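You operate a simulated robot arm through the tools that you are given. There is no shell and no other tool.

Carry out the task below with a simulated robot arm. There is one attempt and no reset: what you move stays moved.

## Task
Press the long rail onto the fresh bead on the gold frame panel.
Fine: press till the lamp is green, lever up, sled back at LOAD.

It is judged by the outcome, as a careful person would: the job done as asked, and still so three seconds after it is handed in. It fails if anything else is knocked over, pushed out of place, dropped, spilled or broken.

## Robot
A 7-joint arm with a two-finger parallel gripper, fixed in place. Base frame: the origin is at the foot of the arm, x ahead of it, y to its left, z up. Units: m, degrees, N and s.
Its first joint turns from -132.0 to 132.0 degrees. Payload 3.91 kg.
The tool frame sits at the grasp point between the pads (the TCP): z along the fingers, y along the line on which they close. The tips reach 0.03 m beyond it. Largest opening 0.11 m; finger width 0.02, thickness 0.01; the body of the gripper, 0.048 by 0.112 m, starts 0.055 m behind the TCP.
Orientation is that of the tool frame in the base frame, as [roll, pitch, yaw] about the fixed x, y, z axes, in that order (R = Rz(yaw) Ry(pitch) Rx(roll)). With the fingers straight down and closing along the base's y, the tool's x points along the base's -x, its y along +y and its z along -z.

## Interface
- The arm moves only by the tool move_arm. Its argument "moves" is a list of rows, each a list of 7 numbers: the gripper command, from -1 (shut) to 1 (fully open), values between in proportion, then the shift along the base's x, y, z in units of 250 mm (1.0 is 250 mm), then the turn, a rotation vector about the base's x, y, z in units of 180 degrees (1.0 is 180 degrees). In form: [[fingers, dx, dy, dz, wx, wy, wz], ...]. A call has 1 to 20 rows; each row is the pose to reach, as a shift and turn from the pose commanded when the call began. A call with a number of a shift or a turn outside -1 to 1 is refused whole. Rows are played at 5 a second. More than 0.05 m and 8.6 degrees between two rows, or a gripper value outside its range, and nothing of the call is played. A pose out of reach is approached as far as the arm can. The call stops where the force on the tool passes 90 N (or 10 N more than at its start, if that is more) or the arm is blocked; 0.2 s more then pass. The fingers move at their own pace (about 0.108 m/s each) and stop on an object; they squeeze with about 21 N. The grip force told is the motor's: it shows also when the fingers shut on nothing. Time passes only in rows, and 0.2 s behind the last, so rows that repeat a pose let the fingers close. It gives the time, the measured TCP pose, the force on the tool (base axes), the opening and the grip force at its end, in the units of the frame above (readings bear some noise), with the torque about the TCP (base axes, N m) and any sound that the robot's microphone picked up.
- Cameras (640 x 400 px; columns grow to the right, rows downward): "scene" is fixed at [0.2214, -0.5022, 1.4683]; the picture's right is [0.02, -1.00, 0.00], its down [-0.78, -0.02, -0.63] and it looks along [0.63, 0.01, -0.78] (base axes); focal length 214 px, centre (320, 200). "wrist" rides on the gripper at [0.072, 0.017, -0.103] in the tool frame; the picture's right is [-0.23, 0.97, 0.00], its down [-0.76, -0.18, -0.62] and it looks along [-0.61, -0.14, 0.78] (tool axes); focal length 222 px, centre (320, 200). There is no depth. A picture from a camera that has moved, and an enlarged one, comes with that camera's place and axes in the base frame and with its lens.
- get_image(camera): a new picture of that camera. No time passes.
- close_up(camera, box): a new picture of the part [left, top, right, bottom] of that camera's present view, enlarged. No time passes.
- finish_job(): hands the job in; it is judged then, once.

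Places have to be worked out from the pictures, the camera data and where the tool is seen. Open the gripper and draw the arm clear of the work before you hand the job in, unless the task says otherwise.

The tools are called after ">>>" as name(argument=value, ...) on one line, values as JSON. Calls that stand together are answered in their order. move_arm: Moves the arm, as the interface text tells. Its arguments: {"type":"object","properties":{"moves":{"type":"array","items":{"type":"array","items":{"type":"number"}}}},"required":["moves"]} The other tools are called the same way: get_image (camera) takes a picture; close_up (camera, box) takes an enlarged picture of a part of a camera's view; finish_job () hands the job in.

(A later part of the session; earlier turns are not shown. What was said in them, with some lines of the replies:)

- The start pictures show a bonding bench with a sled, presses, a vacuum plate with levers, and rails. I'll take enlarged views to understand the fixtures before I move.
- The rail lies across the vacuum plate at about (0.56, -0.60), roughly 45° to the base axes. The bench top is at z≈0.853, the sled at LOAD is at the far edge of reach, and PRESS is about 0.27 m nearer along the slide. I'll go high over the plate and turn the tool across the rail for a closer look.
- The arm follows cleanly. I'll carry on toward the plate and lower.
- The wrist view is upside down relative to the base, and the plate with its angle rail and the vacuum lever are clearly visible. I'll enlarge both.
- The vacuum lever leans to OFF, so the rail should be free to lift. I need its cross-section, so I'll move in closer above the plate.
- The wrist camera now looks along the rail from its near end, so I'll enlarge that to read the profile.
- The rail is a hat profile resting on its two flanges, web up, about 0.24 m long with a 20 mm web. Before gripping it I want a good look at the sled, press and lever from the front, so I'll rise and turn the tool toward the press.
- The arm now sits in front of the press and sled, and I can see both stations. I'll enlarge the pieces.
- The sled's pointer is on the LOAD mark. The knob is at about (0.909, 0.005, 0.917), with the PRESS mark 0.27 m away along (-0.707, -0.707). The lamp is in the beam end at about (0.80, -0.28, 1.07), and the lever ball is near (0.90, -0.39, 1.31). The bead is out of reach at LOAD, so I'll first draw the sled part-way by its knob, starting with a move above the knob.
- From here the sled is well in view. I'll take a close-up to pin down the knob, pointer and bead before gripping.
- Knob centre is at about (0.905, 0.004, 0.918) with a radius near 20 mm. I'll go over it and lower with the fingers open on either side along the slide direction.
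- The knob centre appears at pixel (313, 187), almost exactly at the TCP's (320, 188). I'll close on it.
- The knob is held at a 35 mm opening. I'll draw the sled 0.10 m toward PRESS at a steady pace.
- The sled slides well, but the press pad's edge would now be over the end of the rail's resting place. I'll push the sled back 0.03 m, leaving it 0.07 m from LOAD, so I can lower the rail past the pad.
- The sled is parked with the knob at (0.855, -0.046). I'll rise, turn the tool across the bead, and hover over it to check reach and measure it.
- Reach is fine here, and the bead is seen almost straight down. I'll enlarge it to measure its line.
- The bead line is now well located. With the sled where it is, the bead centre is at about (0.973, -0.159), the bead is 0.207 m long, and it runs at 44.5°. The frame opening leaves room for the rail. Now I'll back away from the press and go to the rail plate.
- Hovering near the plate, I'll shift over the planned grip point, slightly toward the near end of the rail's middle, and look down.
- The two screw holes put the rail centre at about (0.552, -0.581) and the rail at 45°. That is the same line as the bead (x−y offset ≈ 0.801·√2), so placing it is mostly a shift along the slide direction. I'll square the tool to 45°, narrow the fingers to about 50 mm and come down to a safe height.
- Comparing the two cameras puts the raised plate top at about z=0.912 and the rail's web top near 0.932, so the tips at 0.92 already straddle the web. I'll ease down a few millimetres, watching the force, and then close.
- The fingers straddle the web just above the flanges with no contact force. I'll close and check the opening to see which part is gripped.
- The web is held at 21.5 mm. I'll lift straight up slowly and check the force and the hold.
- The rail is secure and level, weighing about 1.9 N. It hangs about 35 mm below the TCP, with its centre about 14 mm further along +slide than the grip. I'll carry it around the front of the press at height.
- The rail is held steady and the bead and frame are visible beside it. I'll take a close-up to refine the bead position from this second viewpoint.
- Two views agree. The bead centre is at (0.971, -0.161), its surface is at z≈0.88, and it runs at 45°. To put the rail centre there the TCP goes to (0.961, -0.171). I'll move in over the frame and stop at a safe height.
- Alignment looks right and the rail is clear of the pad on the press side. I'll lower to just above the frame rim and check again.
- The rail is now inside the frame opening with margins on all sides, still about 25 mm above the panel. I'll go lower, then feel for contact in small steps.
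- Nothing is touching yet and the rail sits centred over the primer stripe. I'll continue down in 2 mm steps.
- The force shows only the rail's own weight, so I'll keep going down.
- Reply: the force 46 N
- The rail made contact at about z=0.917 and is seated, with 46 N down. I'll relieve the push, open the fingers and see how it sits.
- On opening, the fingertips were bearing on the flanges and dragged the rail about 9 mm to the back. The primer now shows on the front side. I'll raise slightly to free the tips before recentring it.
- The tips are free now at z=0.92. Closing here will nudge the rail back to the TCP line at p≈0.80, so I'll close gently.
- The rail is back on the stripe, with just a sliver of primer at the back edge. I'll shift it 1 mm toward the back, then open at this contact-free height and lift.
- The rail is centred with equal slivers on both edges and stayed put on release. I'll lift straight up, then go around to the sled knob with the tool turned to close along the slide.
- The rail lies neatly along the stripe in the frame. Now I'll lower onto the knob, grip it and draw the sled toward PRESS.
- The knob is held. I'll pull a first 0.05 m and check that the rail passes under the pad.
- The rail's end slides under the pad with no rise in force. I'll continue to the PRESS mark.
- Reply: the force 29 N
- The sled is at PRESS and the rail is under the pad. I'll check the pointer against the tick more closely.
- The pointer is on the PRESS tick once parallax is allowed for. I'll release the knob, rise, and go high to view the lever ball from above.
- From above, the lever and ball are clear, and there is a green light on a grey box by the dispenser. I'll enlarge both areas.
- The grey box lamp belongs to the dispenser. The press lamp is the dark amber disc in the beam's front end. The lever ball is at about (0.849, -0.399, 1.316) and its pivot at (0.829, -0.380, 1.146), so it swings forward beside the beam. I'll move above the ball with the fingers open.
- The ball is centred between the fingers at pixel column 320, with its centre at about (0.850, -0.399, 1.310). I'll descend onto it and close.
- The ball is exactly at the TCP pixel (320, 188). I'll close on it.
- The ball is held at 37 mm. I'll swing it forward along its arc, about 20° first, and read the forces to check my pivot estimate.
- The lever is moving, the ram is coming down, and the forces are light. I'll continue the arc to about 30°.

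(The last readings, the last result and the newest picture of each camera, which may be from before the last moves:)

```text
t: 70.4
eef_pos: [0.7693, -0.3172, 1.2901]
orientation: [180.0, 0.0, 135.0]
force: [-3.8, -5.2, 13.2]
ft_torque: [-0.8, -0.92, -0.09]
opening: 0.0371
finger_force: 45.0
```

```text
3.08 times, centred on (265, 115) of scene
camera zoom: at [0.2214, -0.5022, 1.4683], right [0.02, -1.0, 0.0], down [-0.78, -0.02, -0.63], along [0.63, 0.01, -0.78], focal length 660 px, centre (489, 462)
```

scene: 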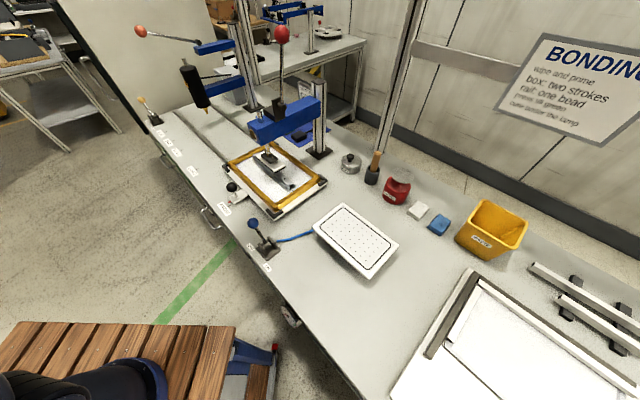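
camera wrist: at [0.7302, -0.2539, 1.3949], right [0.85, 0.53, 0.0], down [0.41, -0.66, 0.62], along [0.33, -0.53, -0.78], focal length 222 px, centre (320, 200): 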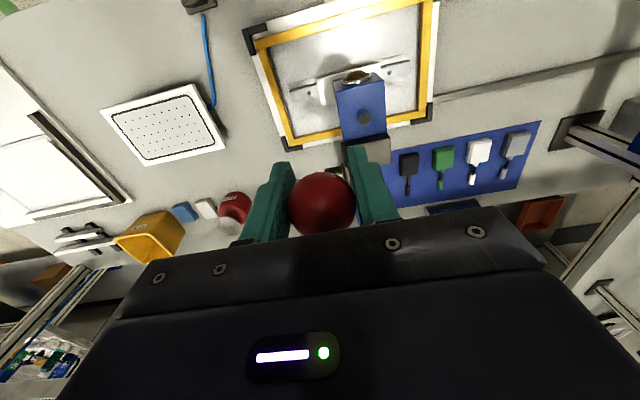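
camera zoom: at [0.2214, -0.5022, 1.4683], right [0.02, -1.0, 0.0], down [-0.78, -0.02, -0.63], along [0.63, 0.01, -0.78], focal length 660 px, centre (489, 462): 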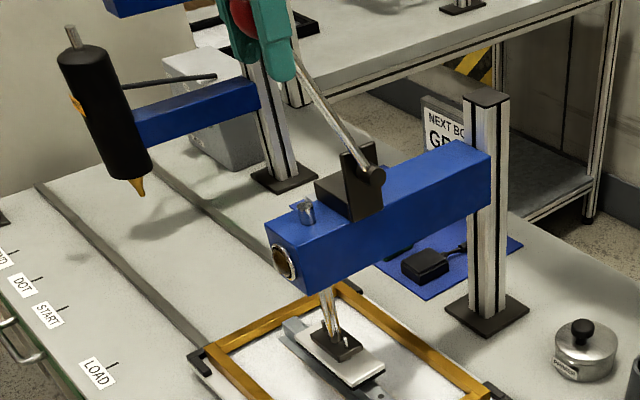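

The ball is riding up and back in the friction grip, about 9 mm behind and 5 mm above the TCP. For real pressing force I'd rather push it with the palm, with the fingers straddling it as guides. I'll loosen slightly and slide the hand down over the ball.

>>> move_arm(moves=[[-0.18, 0, 0, 0, 0, 0, 0], [-0.18, 0, 0, 0, 0, 0, 0], [-0.18, 0.02, -0.02, -0.03, 0, 0, 0], [-0.18, 0.02, -0.02, -0.06, 0, 0, 0], [-0.18, 0.02, -0.02, -0.09, 0, 0, 0], [-0.18, 0.02, -0.02, -0.1, 0, 0, 0], [-0.18, 0.02, -0.02, -0.1, 0, 0, 0]])

>>> get_image(camera="wrist")

>>> close_up(camera="scene", box=[210, 50, 320, 180])

```text
t: 72.0
eef_pos: [0.7755, -0.323, 1.2674]
orientation: [-180.0, -0.1, 134.9]
force: [-0.5, 0.7, -0.1]
ft_torque: [-0.01, -0.03, -0.01]
opening: 0.045
finger_force: 0.0
```

```text
taken
camera wrist: at [0.7354, -0.2598, 1.3706], right [0.85, 0.53, 0.0], down [0.41, -0.66, 0.62], along [0.33, -0.53, -0.78], focal length 222 px, centre (320, 200)
```

wrist: 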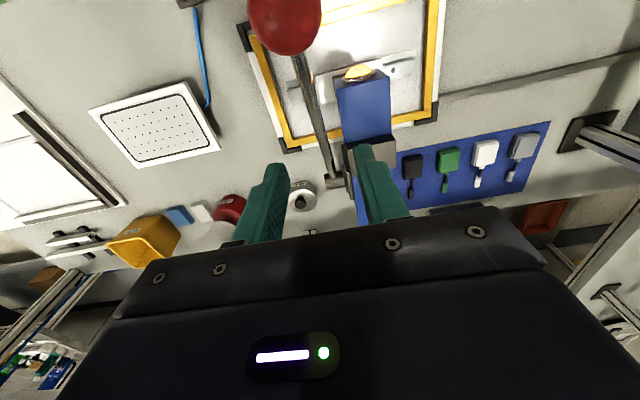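

```text
3.08 times, centred on (265, 115) of scene
camera zoom: at [0.2214, -0.5022, 1.4683], right [0.02, -1.0, 0.0], down [-0.78, -0.02, -0.63], along [0.63, 0.01, -0.78], focal length 660 px, centre (489, 462)
```

zoom: 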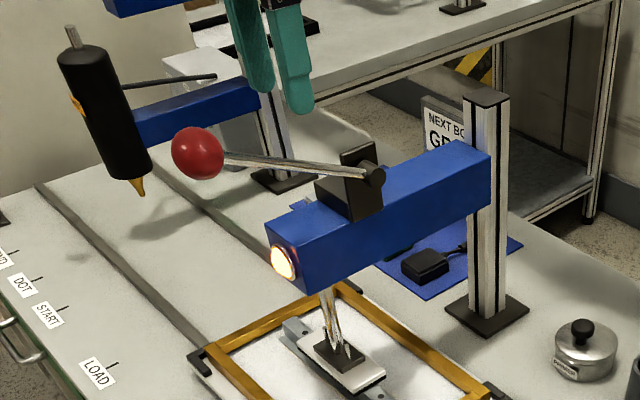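

The lever dropped under its own weight to about 64°. The pad rests on the rail and the press lamp has lit amber. Now I'll go over the ball at about (0.719, -0.269, 1.226), with the fingers straddling it, to push it down with the palm.

>>> move_arm(moves=[[0.2, 0, 0, 0.14, 0, 0, 0], [0.2, 0, 0, 0.26, 0, 0, 0], [0.2, -0.1, 0.1, 0.26, 0, 0, 0], [0.2, -0.2, 0.19, 0.26, 0, 0, 0], [0.2, -0.227, 0.216, 0.22, 0, 0, 0], [0.2, -0.227, 0.216, 0.1, 0, 0, 0], [0.2, -0.227, 0.216, 0.1, 0, 0, 0]])

>>> get_image(camera="wrist")

>>> close_up(camera="scene", box=[210, 50, 320, 180])

```text
t: 73.6
eef_pos: [0.7198, -0.2684, 1.293]
orientation: [-180.0, 0.0, 134.8]
force: [-0.4, -0.3, -0.7]
ft_torque: [0.01, 0.0, -0.01]
opening: 0.0661
finger_force: 0.1
```

```text
taken
camera wrist: at [0.6795, -0.2053, 1.3961], right [0.85, 0.53, 0.0], down [0.41, -0.66, 0.62], along [0.33, -0.53, -0.78], focal length 222 px, centre (320, 200)
```

wrist: 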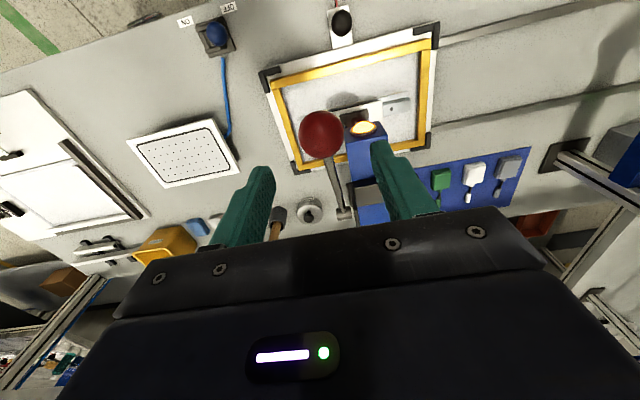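

```text
3.08 times, centred on (265, 115) of scene
camera zoom: at [0.2214, -0.5022, 1.4683], right [0.02, -1.0, 0.0], down [-0.78, -0.02, -0.63], along [0.63, 0.01, -0.78], focal length 660 px, centre (489, 462)
```

zoom: 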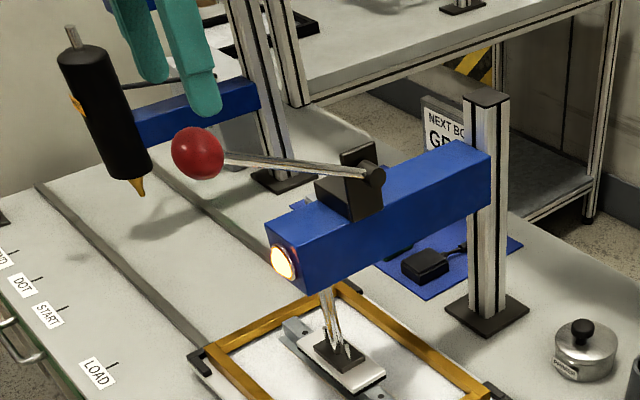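

The ball is centred between the fingers at about z=1.218. I'll come down over it until just short of palm contact, then push in small steps.

>>> move_arm(moves=[[0.1, 0, 0, -0.12, 0, 0, 0], [0.1, 0, 0, -0.24, 0, 0, 0], [0.1, 0, 0, -0.34, 0, 0, 0], [0.1, 0, 0, -0.4, 0, 0, 0], [0.1, 0, 0, -0.4, 0, 0, 0]])

>>> get_image(camera="wrist")

```text
t: 74.8
eef_pos: [0.7193, -0.2705, 1.1927]
orientation: [180.0, -0.1, 134.9]
force: [0.2, 0.5, 0.2]
ft_torque: [-0.03, 0.01, 0.02]
opening: 0.0605
finger_force: 0.0
```

```text
taken
camera wrist: at [0.6792, -0.2066, 1.2952], right [0.85, 0.53, 0.0], down [0.41, -0.66, 0.62], along [0.33, -0.53, -0.78], focal length 222 px, centre (320, 200)
```

wrist: 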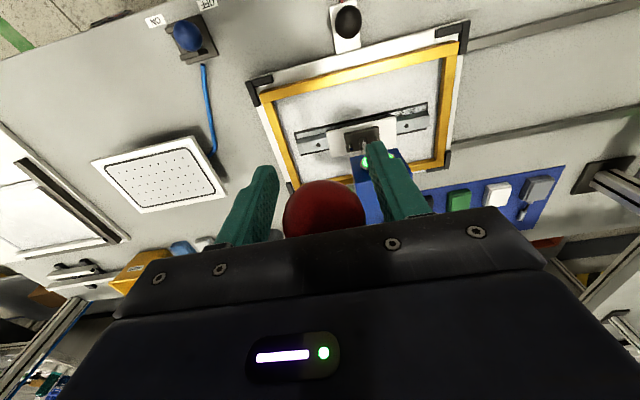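

There is a green glow at the lamp position now. I'll confirm it in enlarged views.

>>> close_up(camera="scene", box=[210, 50, 320, 180])

>>> close_up(camera="wrist", box=[270, 80, 460, 240])

```text
3.08 times, centred on (265, 115) of scene
camera zoom: at [0.2214, -0.5022, 1.4683], right [0.02, -1.0, 0.0], down [-0.78, -0.02, -0.63], along [0.63, 0.01, -0.78], focal length 660 px, centre (489, 462)
```

zoom: 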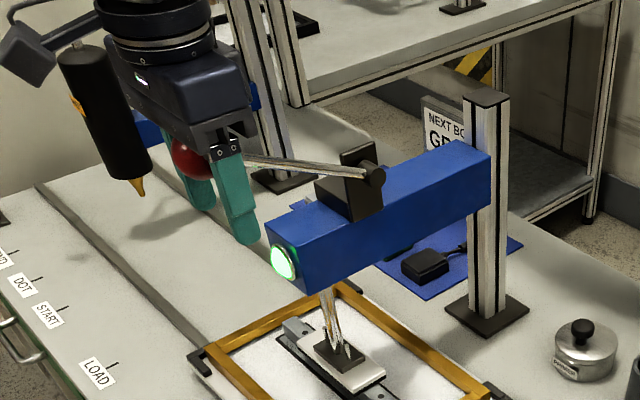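

```text
2.50 times, centred on (365, 160) of wrist
camera zoom: at [0.6792, -0.2066, 1.2952], right [0.85, 0.53, 0.0], down [0.41, -0.66, 0.62], along [0.33, -0.53, -0.78], focal length 555 px, centre (208, 300)
```

zoom: 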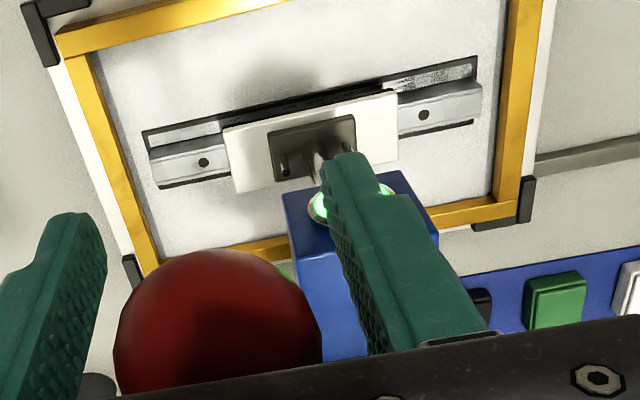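

The lamp is green, the rail is seated, and a thin line of adhesive has squeezed out. Now I need the lever up. I'll lift the hand off, close the fingers and come down just in front of the ball, so I can push it back and up with a firm contact.

>>> move_arm(moves=[[0.1, 0, 0, 0.18, 0, 0, 0], [0.1, 0, 0, 0.36, 0, 0, 0], [-0.3, -0.07, 0.07, 0.36, 0, 0, 0], [-1, -0.136, 0.136, 0.36, 0, 0, 0], [-1, -0.136, 0.136, 0.36, 0, 0, 0], [-1, -0.136, 0.136, 0.24, 0, 0, 0], [-1, -0.136, 0.136, 0.104, 0, 0, 0], [-1, -0.136, 0.136, 0.104, 0, 0, 0]])

>>> get_image(camera="wrist")

>>> close_up(camera="scene", box=[210, 50, 320, 180])

```text
t: 76.6
eef_pos: [0.6833, -0.2354, 1.217]
orientation: [-180.0, 0.1, 135.0]
force: [-0.3, 1.1, 0.5]
ft_torque: [0.02, 0.0, 0.0]
opening: 0.0
finger_force: 21.5
```

```text
taken
camera wrist: at [0.6443, -0.1717, 1.3219], right [0.85, 0.53, 0.0], down [0.41, -0.66, 0.62], along [0.33, -0.53, -0.78], focal length 222 px, centre (320, 200)
```

wrist: 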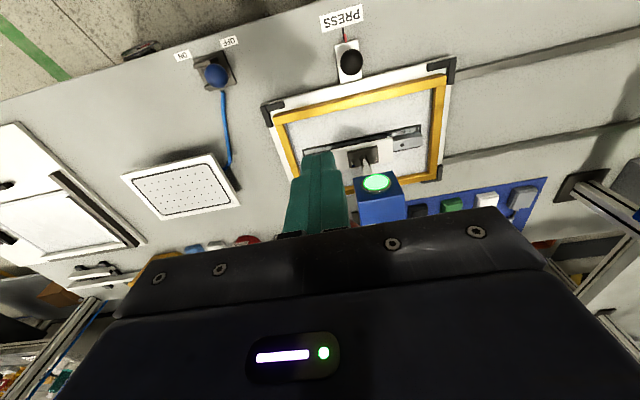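

```text
3.08 times, centred on (265, 115) of scene
camera zoom: at [0.2214, -0.5022, 1.4683], right [0.02, -1.0, 0.0], down [-0.78, -0.02, -0.63], along [0.63, 0.01, -0.78], focal length 660 px, centre (489, 462)
```

zoom: 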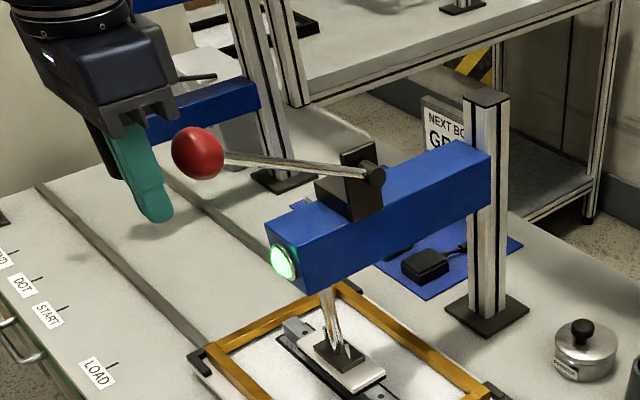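

The fingers are closed in front of the ball and the lamp is still green. I'll push back and up along the arc, first to about 34°.

>>> move_arm(moves=[[-1, 0.03, -0.03, 0.004, 0, 0, 0], [-1, 0.0597, -0.0597, 0.0068, 0, 0, 0], [-1, 0.0868, -0.0868, 0.0776, 0, 0, 0], [-1, 0.1261, -0.1261, 0.154, 0, 0, 0], [-1, 0.1725, -0.1725, 0.222, 0, 0, 0], [-1, 0.2254, -0.2254, 0.28, 0, 0, 0], [-1, 0.2254, -0.2254, 0.28, 0, 0, 0]])

>>> close_up(camera="scene", box=[210, 30, 320, 180])

```text
t: 77.7
eef_pos: [0.7184, -0.2693, 1.2702]
orientation: [179.8, 0.2, 135.2]
force: [-16.1, 17.6, 13.4]
ft_torque: [-0.1, -0.17, 0.07]
opening: 0.0
finger_force: 20.9
stopped in row 5: the force on the tool passed its limit at 92 N (the readings are from after the stop); the commanded pose is now the measured one
```

```text
2.67 times, centred on (265, 105) of scene
camera zoom: at [0.2214, -0.5022, 1.4683], right [0.02, -1.0, 0.0], down [-0.78, -0.02, -0.63], along [0.63, 0.01, -0.78], focal length 572 px, centre (467, 453)
```

zoom: 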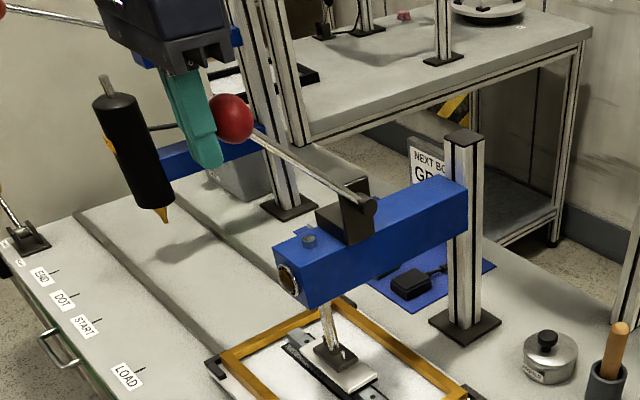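

The lever has risen to about 44°, but my push was too quick and the contact offset was a few millimetres short. I'll continue more slowly with the corrected offset.

>>> move_arm(moves=[[-1, 0.014, -0.014, 0.012, 0, 0, 0], [-1, 0.0274, -0.0274, 0.0248, 0, 0, 0], [-1, 0.04, -0.04, 0.039, 0, 0, 0], [-1, 0.0537, -0.0537, 0.0536, 0, 0, 0], [-1, 0.0675, -0.0675, 0.067, 0, 0, 0], [-1, 0.0814, -0.0814, 0.0804, 0, 0, 0], [-1, 0.096, -0.096, 0.092, 0, 0, 0], [-1, 0.1106, -0.1106, 0.104, 0, 0, 0], [-1, 0.1106, -0.1106, 0.104, 0, 0, 0]])

>>> close_up(camera="scene", box=[210, 30, 320, 180])

```text
t: 79.7
eef_pos: [0.7479, -0.2993, 1.2945]
orientation: [179.8, 0.1, 135.0]
force: [-0.6, 0.7, 0.6]
ft_torque: [0.01, 0.0, 0.02]
opening: 0.0
finger_force: 21.0
```

```text
2.67 times, centred on (265, 105) of scene
camera zoom: at [0.2214, -0.5022, 1.4683], right [0.02, -1.0, 0.0], down [-0.78, -0.02, -0.63], along [0.63, 0.01, -0.78], focal length 572 px, centre (467, 453)
```

zoom: 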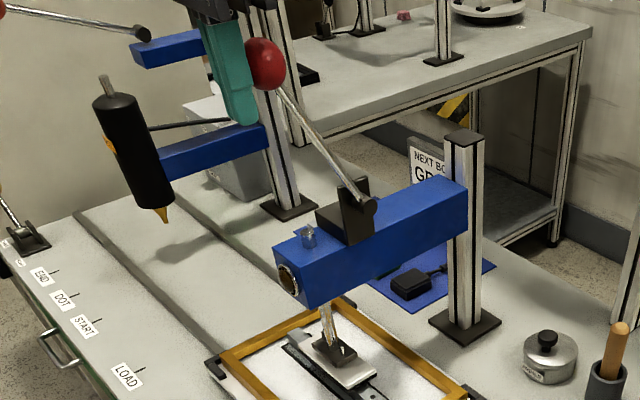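

The lever holds where I leave it and the force is near zero. I'll keep pushing it to just short of its original rest angle.

>>> move_arm(moves=[[-1, 0.015, -0.015, 0.011, 0, 0, 0], [-1, 0.03, -0.03, 0.021, 0, 0, 0], [-1, 0.0611, -0.0611, 0.0384, 0, 0, 0], [-1, 0.0928, -0.0928, 0.0528, 0, 0, 0], [-1, 0.1253, -0.1253, 0.0644, 0, 0, 0], [-1, 0.1581, -0.1581, 0.0728, 0, 0, 0], [-1, 0.1915, -0.1915, 0.0776, 0, 0, 0], [-1, 0.2248, -0.2248, 0.0792, 0, 0, 0], [-1, 0.2582, -0.2582, 0.0776, 0, 0, 0], [-1, 0.2916, -0.2916, 0.0728, 0, 0, 0], [-1, 0.2916, -0.2916, 0.0728, 0, 0, 0]])

>>> close_up(camera="scene", box=[210, 30, 320, 180])

>>> get_image(camera="wrist")

```text
t: 82.1
eef_pos: [0.8217, -0.3735, 1.3126]
orientation: [179.8, 0.1, 135.0]
force: [0.1, 0.3, -0.1]
ft_torque: [0.05, 0.0, 0.01]
opening: 0.0003
finger_force: 20.4
```

```text
2.67 times, centred on (265, 105) of scene
camera zoom: at [0.2214, -0.5022, 1.4683], right [0.02, -1.0, 0.0], down [-0.78, -0.02, -0.63], along [0.63, 0.01, -0.78], focal length 572 px, centre (467, 453)
```

zoom: 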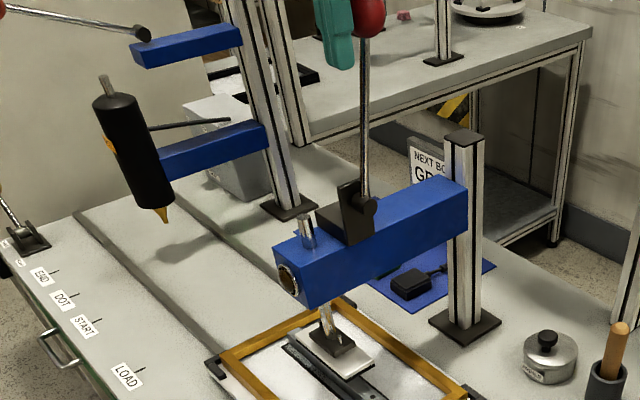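

```text
taken
camera wrist: at [0.7813, -0.3098, 1.4155], right [0.85, 0.53, 0.0], down [0.41, -0.66, 0.62], along [0.33, -0.53, -0.78], focal length 222 px, centre (320, 200)
```

wrist: 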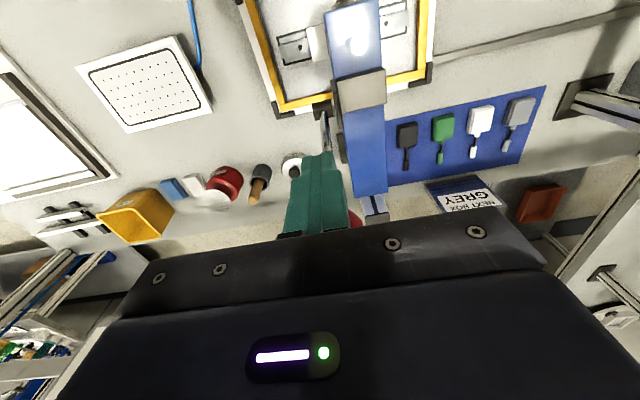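

The lever is almost back at its start position, with the ball at scene pixel (283, 36) against (282, 33) originally. I'll push the last few millimetres to its stop.

>>> move_arm(moves=[[-1, 0.012, -0.012, -0.002, 0, 0, 0], [-1, 0.024, -0.024, -0.005, 0, 0, 0], [-1, 0.03, -0.03, -0.006, 0, 0, 0], [-1, 0.03, -0.03, -0.006, 0, 0, 0]])

>>> close_up(camera="scene", box=[230, 15, 340, 165])

```text
t: 83.1
eef_pos: [0.8264, -0.3769, 1.3115]
orientation: [179.7, 0.0, 135.3]
force: [-58.3, 37.9, -10.6]
ft_torque: [-0.14, -0.2, 0.04]
opening: 0.0001
finger_force: 21.4
```

```text
2.67 times, centred on (285, 90) of scene
camera zoom: at [0.2214, -0.5022, 1.4683], right [0.02, -1.0, 0.0], down [-0.78, -0.02, -0.63], along [0.63, 0.01, -0.78], focal length 572 px, centre (413, 493)
```

zoom: 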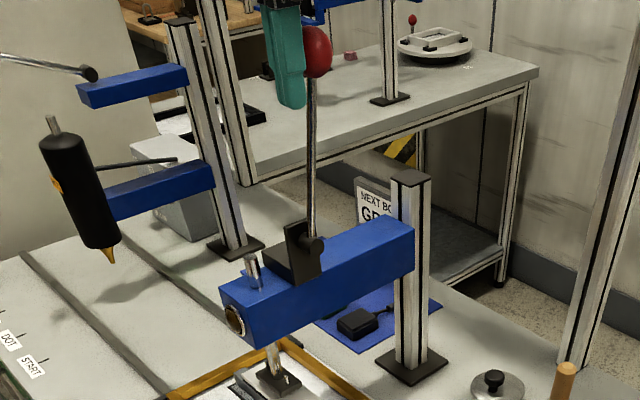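

The lever is firmly against its stop, at the same picture position as at the start. I'll back the hand straight off to the front and confirm it stays up.

>>> move_arm(moves=[[-1, -0.06, 0.06, 0, 0, 0, 0], [-1, -0.16, 0.16, 0, 0, 0, 0], [-1, -0.26, 0.26, 0, 0, 0, 0], [0, -0.38, 0.38, 0, 0, 0, 0], [1, -0.48, 0.48, 0, 0, 0, 0], [1, -0.48, 0.6, 0, 0, 0, 0], [1, -0.48, 0.72, -0.08, 0, 0, 0], [1, -0.48, 0.76, -0.2, 0, 0, 0], [1, -0.48, 0.76, -0.2, 0, 0, 0]])

>>> get_image(camera="scene")

>>> get_image(camera="wrist")

>>> close_up(camera="scene", box=[210, 120, 340, 220])

```text
t: 85.1
eef_pos: [0.7066, -0.19, 1.2582]
orientation: [179.8, 0.1, 135.1]
force: [-0.7, 0.8, 0.2]
ft_torque: [0.04, 0.0, 0.01]
opening: 0.11
finger_force: 0.1
```

```text
taken
```

scene: 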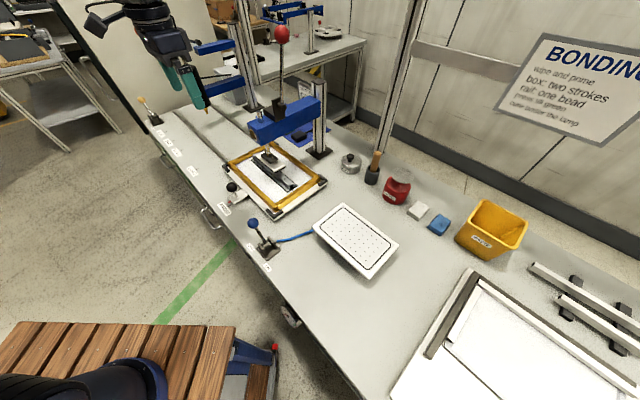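

```text
taken
camera wrist: at [0.6668, -0.1257, 1.3621], right [0.85, 0.53, 0.0], down [0.41, -0.66, 0.62], along [0.33, -0.53, -0.78], focal length 222 px, centre (320, 200)
```

wrist: 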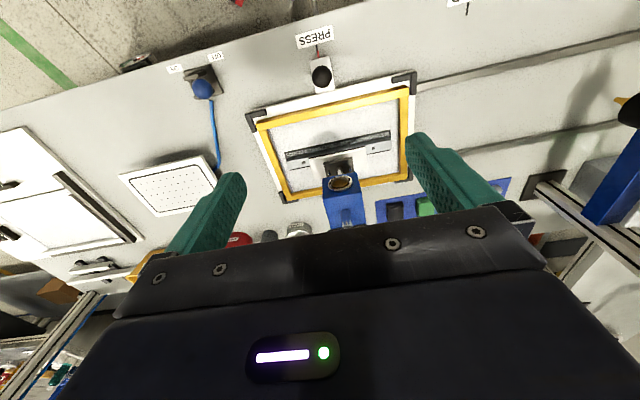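

```text
4.00 times, centred on (275, 170) of scene
camera zoom: at [0.2214, -0.5022, 1.4683], right [0.02, -1.0, 0.0], down [-0.78, -0.02, -0.63], along [0.63, 0.01, -0.78], focal length 858 px, centre (500, 320)
```

zoom: 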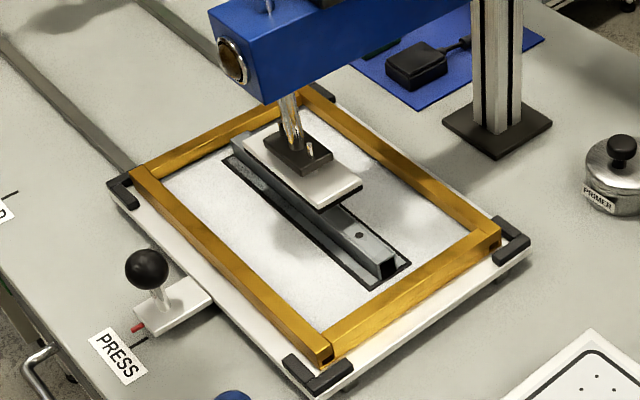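

The rail is bonded, with a neat squeeze-out line all around it. The lever stands up and the pad is clear. Now I'll grip the sled knob again at about (0.712, -0.188, 0.920).

>>> move_arm(moves=[[1, 0.012, 0.004, -0.16, 0.001, 0, 0], [1, 0.024, 0.01, -0.34, 0.001, 0, 0], [1, 0.024, 0.01, -0.52, 0.001, 0, 0], [1, 0.024, 0.01, -0.7, 0.001, 0, 0], [1, 0.024, 0.01, -0.86, 0.001, 0, 0], [1, 0.024, 0.01, -0.86, 0.001, 0, 0]])

>>> get_image(camera="wrist")

```text
t: 86.5
eef_pos: [0.7178, -0.187, 1.0453]
orientation: [179.8, 0.0, 135.2]
force: [-0.2, -1.2, 0.7]
ft_torque: [-0.02, 0.04, 0.01]
opening: 0.1104
finger_force: 0.0
```

```text
taken
camera wrist: at [0.6771, -0.1238, 1.1494], right [0.85, 0.53, 0.01], down [0.41, -0.67, 0.62], along [0.33, -0.53, -0.78], focal length 222 px, centre (320, 200)
```

wrist: 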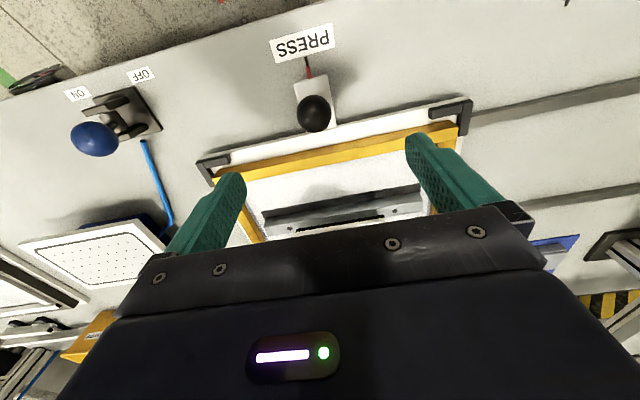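

The knob is nearly centred, so I'll lower the last 0.125 m onto it and close.

>>> move_arm(moves=[[1, -0.02, -0.006, -0.14, 0, 0, 0], [1, -0.022, -0.004, -0.3, 0, 0, 0], [1, -0.022, -0.004, -0.44, 0, 0, 0], [1, -0.022, -0.004, -0.5, 0, 0, 0], [1, -0.022, -0.004, -0.5, 0, 0, 0]])

>>> get_image(camera="wrist")

```text
t: 87.7
eef_pos: [0.7078, -0.1882, 0.9202]
orientation: [179.6, 0.0, 135.1]
force: [0.2, 0.5, 0.1]
ft_torque: [0.01, -0.03, -0.02]
opening: 0.1099
finger_force: 0.1
```

```text
taken
camera wrist: at [0.6692, -0.1249, 1.0232], right [0.85, 0.53, 0.01], down [0.41, -0.67, 0.62], along [0.33, -0.53, -0.78], focal length 222 px, centre (320, 200)
```

wrist: 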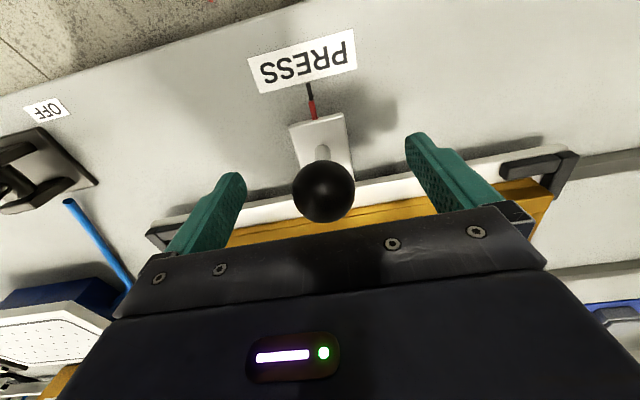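

The knob is within 3 mm of the TCP. I'll make a small correction and close.

>>> move_arm(moves=[[1, 0.012, -0.003, 0, 0, 0, 0], [-1, 0.012, -0.003, 0, 0, 0, 0], [-1, 0.012, -0.003, 0, 0, 0, 0], [-1, 0.012, -0.003, 0, 0, 0, 0], [-1, 0.012, -0.003, 0, 0, 0, 0]])

```text
t: 88.9
eef_pos: [0.7121, -0.1882, 0.9192]
orientation: [179.7, 0.0, 135.1]
force: [1.7, 0.5, 1.0]
ft_torque: [0.07, 0.07, -0.05]
opening: 0.0354
finger_force: 45.1
```

The knob is held. I'll slide the sled back to LOAD, 0.27 m, at a steady pace.

>>> move_arm(moves=[[-1, 0.03, 0.03, 0, 0, 0, 0], [-1, 0.08, 0.08, 0, 0, 0, 0], [-1, 0.14, 0.139, 0, 0, 0, 0], [-1, 0.2, 0.199, 0, 0, 0, 0], [-1, 0.26, 0.258, 0, 0, 0, 0], [-1, 0.32, 0.317, 0, 0, 0, 0], [-1, 0.38, 0.377, 0, 0, 0, 0], [-1, 0.44, 0.436, 0, 0, 0, 0], [-1, 0.5, 0.495, 0, 0, 0, 0], [-1, 0.56, 0.555, 0, 0, 0, 0], [-1, 0.62, 0.614, 0, 0, 0, 0], [-1, 0.68, 0.673, 0, 0, 0, 0], [-1, 0.73, 0.723, 0, 0, 0, 0], [-1, 0.765, 0.757, 0, 0, 0, 0], [-1, 0.765, 0.757, 0, 0, 0, 0]])

>>> get_image(camera="wrist")

>>> close_up(camera="wrist", box=[260, 50, 360, 130])

```text
t: 92.1
eef_pos: [0.9028, 0.0014, 0.9225]
orientation: [179.6, 0.1, 135.2]
force: [-2.6, 6.0, -3.7]
ft_torque: [-0.26, -0.34, 0.17]
opening: 0.0353
finger_force: 45.4
```

```text
taken
camera wrist: at [0.8631, 0.0636, 1.0254], right [0.85, 0.53, 0.01], down [0.41, -0.67, 0.62], along [0.33, -0.53, -0.78], focal length 222 px, centre (320, 200)
```

wrist: 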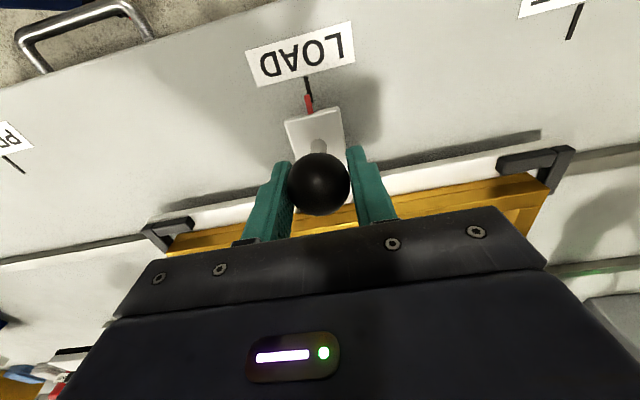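

```text
5.00 times, centred on (310, 90) of wrist
camera zoom: at [0.8631, 0.0636, 1.0254], right [0.85, 0.53, 0.01], down [0.41, -0.67, 0.62], along [0.33, -0.53, -0.78], focal length 1111 px, centre (370, 750)
```

zoom: 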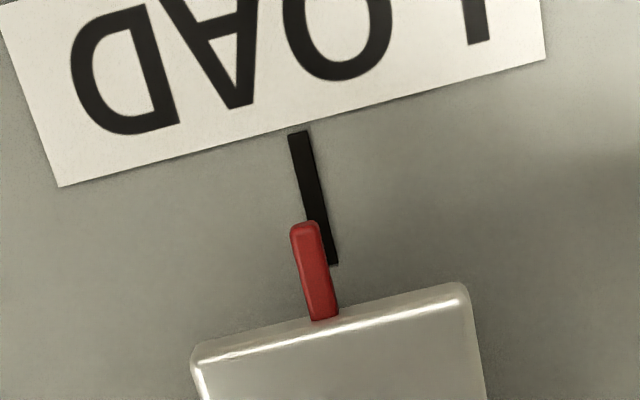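

The pointer is about 1.5–2 mm short of the LOAD tick, and the TCP agrees, being 2–3 mm short of where it first held the knob. I'll nudge it the rest of the way.

>>> move_arm(moves=[[-1, 0.005, 0.005, 0, 0, 0, 0], [-1, 0.009, 0.009, 0, 0, 0, 0], [-1, 0.009, 0.009, 0, 0, 0, 0]])

>>> close_up(camera="wrist", box=[260, 50, 360, 130])

```text
t: 92.9
eef_pos: [0.9042, 0.0017, 0.9214]
orientation: [179.7, 0.0, 135.2]
force: [-1.4, -4.6, 9.6]
ft_torque: [0.18, 0.44, 0.0]
opening: 0.0354
finger_force: 45.0
```

```text
5.00 times, centred on (310, 90) of wrist
camera zoom: at [0.8646, 0.0651, 1.0254], right [0.85, 0.53, 0.01], down [0.41, -0.67, 0.62], along [0.33, -0.53, -0.78], focal length 1111 px, centre (370, 750)
```

zoom: 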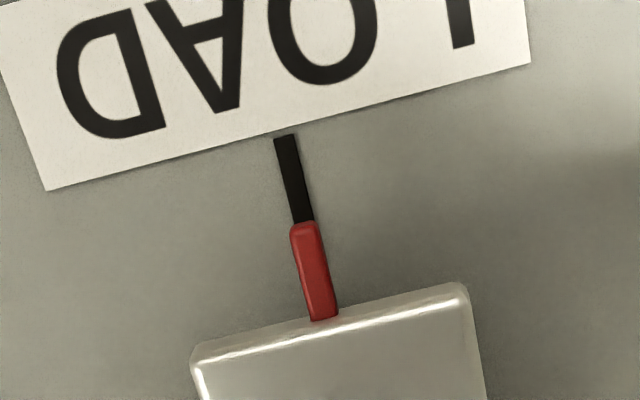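

The pointer is now in line with the LOAD tick. I'll open, rise straight up and draw the arm clear.

>>> move_arm(moves=[[1, 0, 0, 0, 0, 0, 0], [1, 0, 0, 0, 0, 0, 0], [1, 0, 0, 0, 0, 0, 0], [1, 0, 0, 0.12, 0, 0, 0], [1, 0, 0, 0.28, 0, 0, 0], [1, 0, 0, 0.46, 0, 0, 0], [1, 0, 0, 0.64, 0, 0, 0], [1, -0.1, 0, 0.8, 0, 0, 0], [1, -0.25, 0, 0.92, 0, 0, 0], [1, -0.4, 0, 1.0, 0, 0, 0], [1, -0.4, 0, 1.0, 0, 0, 0]])

>>> get_image(camera="wrist")

>>> get_image(camera="scene")

>>> close_up(camera="scene", box=[140, 80, 320, 190])

>>> close_up(camera="wrist", box=[300, 20, 540, 210])

```text
t: 95.3
eef_pos: [0.8067, 0.0041, 1.171]
orientation: [179.7, 0.0, 135.1]
force: [-0.2, 0.1, -0.5]
ft_torque: [-0.01, 0.01, 0.01]
opening: 0.11
finger_force: 0.0
```

```text
taken
camera wrist: at [0.7659, 0.0664, 1.2746], right [0.85, 0.53, 0.0], down [0.41, -0.67, 0.62], along [0.33, -0.53, -0.78], focal length 222 px, centre (320, 200)
```

wrist: 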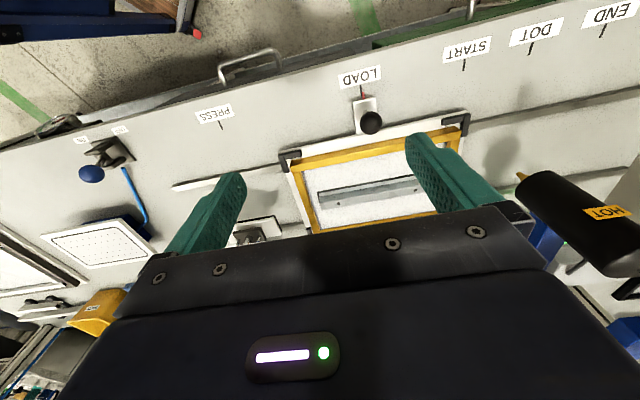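

```text
taken
```

scene: 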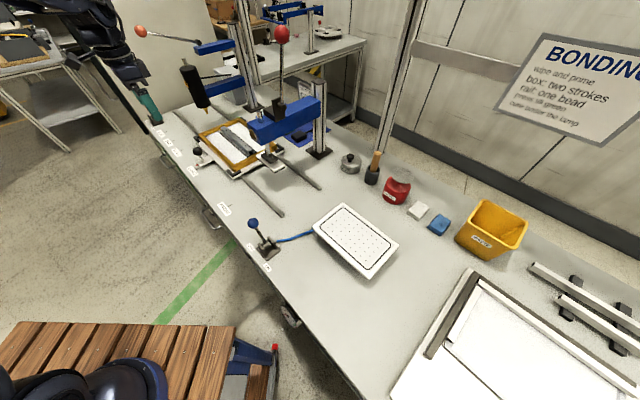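

```text
3.56 times, centred on (230, 135) of scene
camera zoom: at [0.2214, -0.5022, 1.4683], right [0.02, -1.0, 0.0], down [-0.78, -0.02, -0.63], along [0.63, 0.01, -0.78], focal length 763 px, centre (640, 431)
```

zoom: 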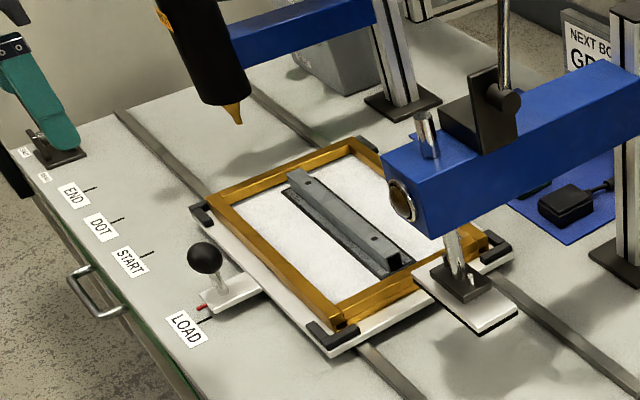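

```text
2.11 times, centred on (420, 115) of wrist
camera zoom: at [0.7659, 0.0664, 1.2746], right [0.85, 0.53, 0.0], down [0.41, -0.67, 0.62], along [0.33, -0.53, -0.78], focal length 468 px, centre (110, 379)
```

zoom: 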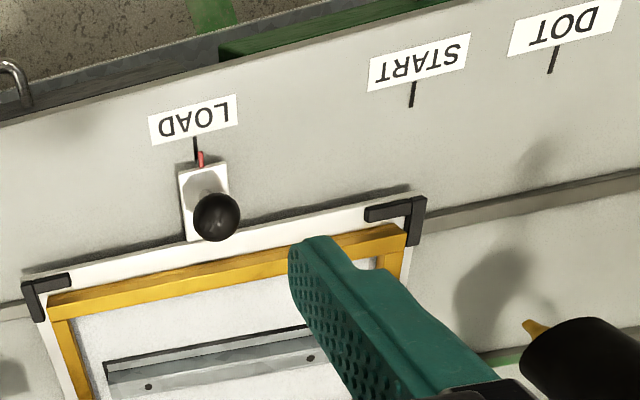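

Everything checks out: the rail is bonded in the gold frame, the press lever is up, and the sled pointer is on LOAD. I'll draw the arm a bit further clear of the bench before handing in.

>>> move_arm(moves=[[1, -0.1, -0.03, 0.12, 0, 0, 0], [1, -0.2, -0.06, 0.26, 0, 0, 0], [1, -0.3, -0.09, 0.4, 0, 0, 0], [1, -0.4, -0.12, 0.55, 0, 0, 0], [1, -0.5, -0.15, 0.7, 0, 0, 0], [1, -0.55, -0.18, 0.85, 0, 0, 0], [1, -0.55, -0.18, 0.85, 0, 0, 0], [1, -0.55, -0.18, 0.85, 0, 0, 0]])

>>> close_up(camera="scene", box=[130, 20, 340, 190])

```text
t: 97.1
eef_pos: [0.6686, -0.0431, 1.3811]
orientation: [179.6, 0.1, 135.1]
force: [-0.4, 0.0, -0.2]
ft_torque: [-0.04, 0.01, 0.0]
opening: 0.1101
finger_force: 0.0
```

```text
2.35 times, centred on (235, 105) of scene
camera zoom: at [0.2214, -0.5022, 1.4683], right [0.02, -1.0, 0.0], down [-0.78, -0.02, -0.63], along [0.63, 0.01, -0.78], focal length 505 px, centre (520, 424)
```

zoom: 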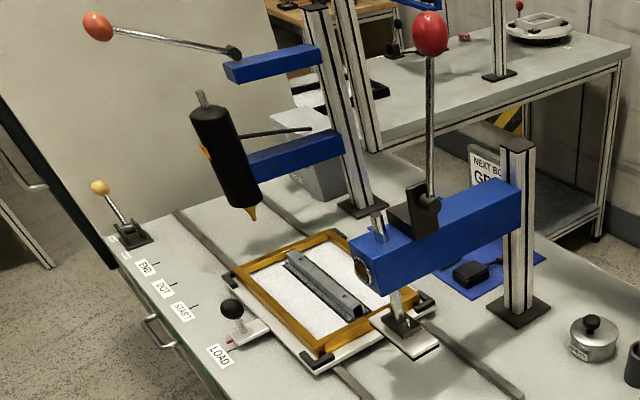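

The last picture shows the arm clear and the gripper open. The rail is on the bead, the lever is up, the sled is at LOAD, and nothing else has moved, so I'm handing the job in.

>>> finish_job()

```text
The job is handed in.
```

The long rail is pressed onto the bead in the gold frame panel. The press lamp turned green and I raised the lever to its stop. The sled is back with its pointer on the LOAD tick. The gripper is open and the arm is clear of the bench, and the last pictures show nothing else moved.

- **Rail slipped once:** when I first let go, the fingertips dragged the rail about 9 mm toward the back of the panel. I slid it back onto the primer stripe before pressing. After pressing, adhesive showed in an even line all around it.
- **Lamp turned green without a push:** the lever dropped under its own weight once I loosened my grip. The lamp went amber and then green after about three seconds, with no extra force from the arm.
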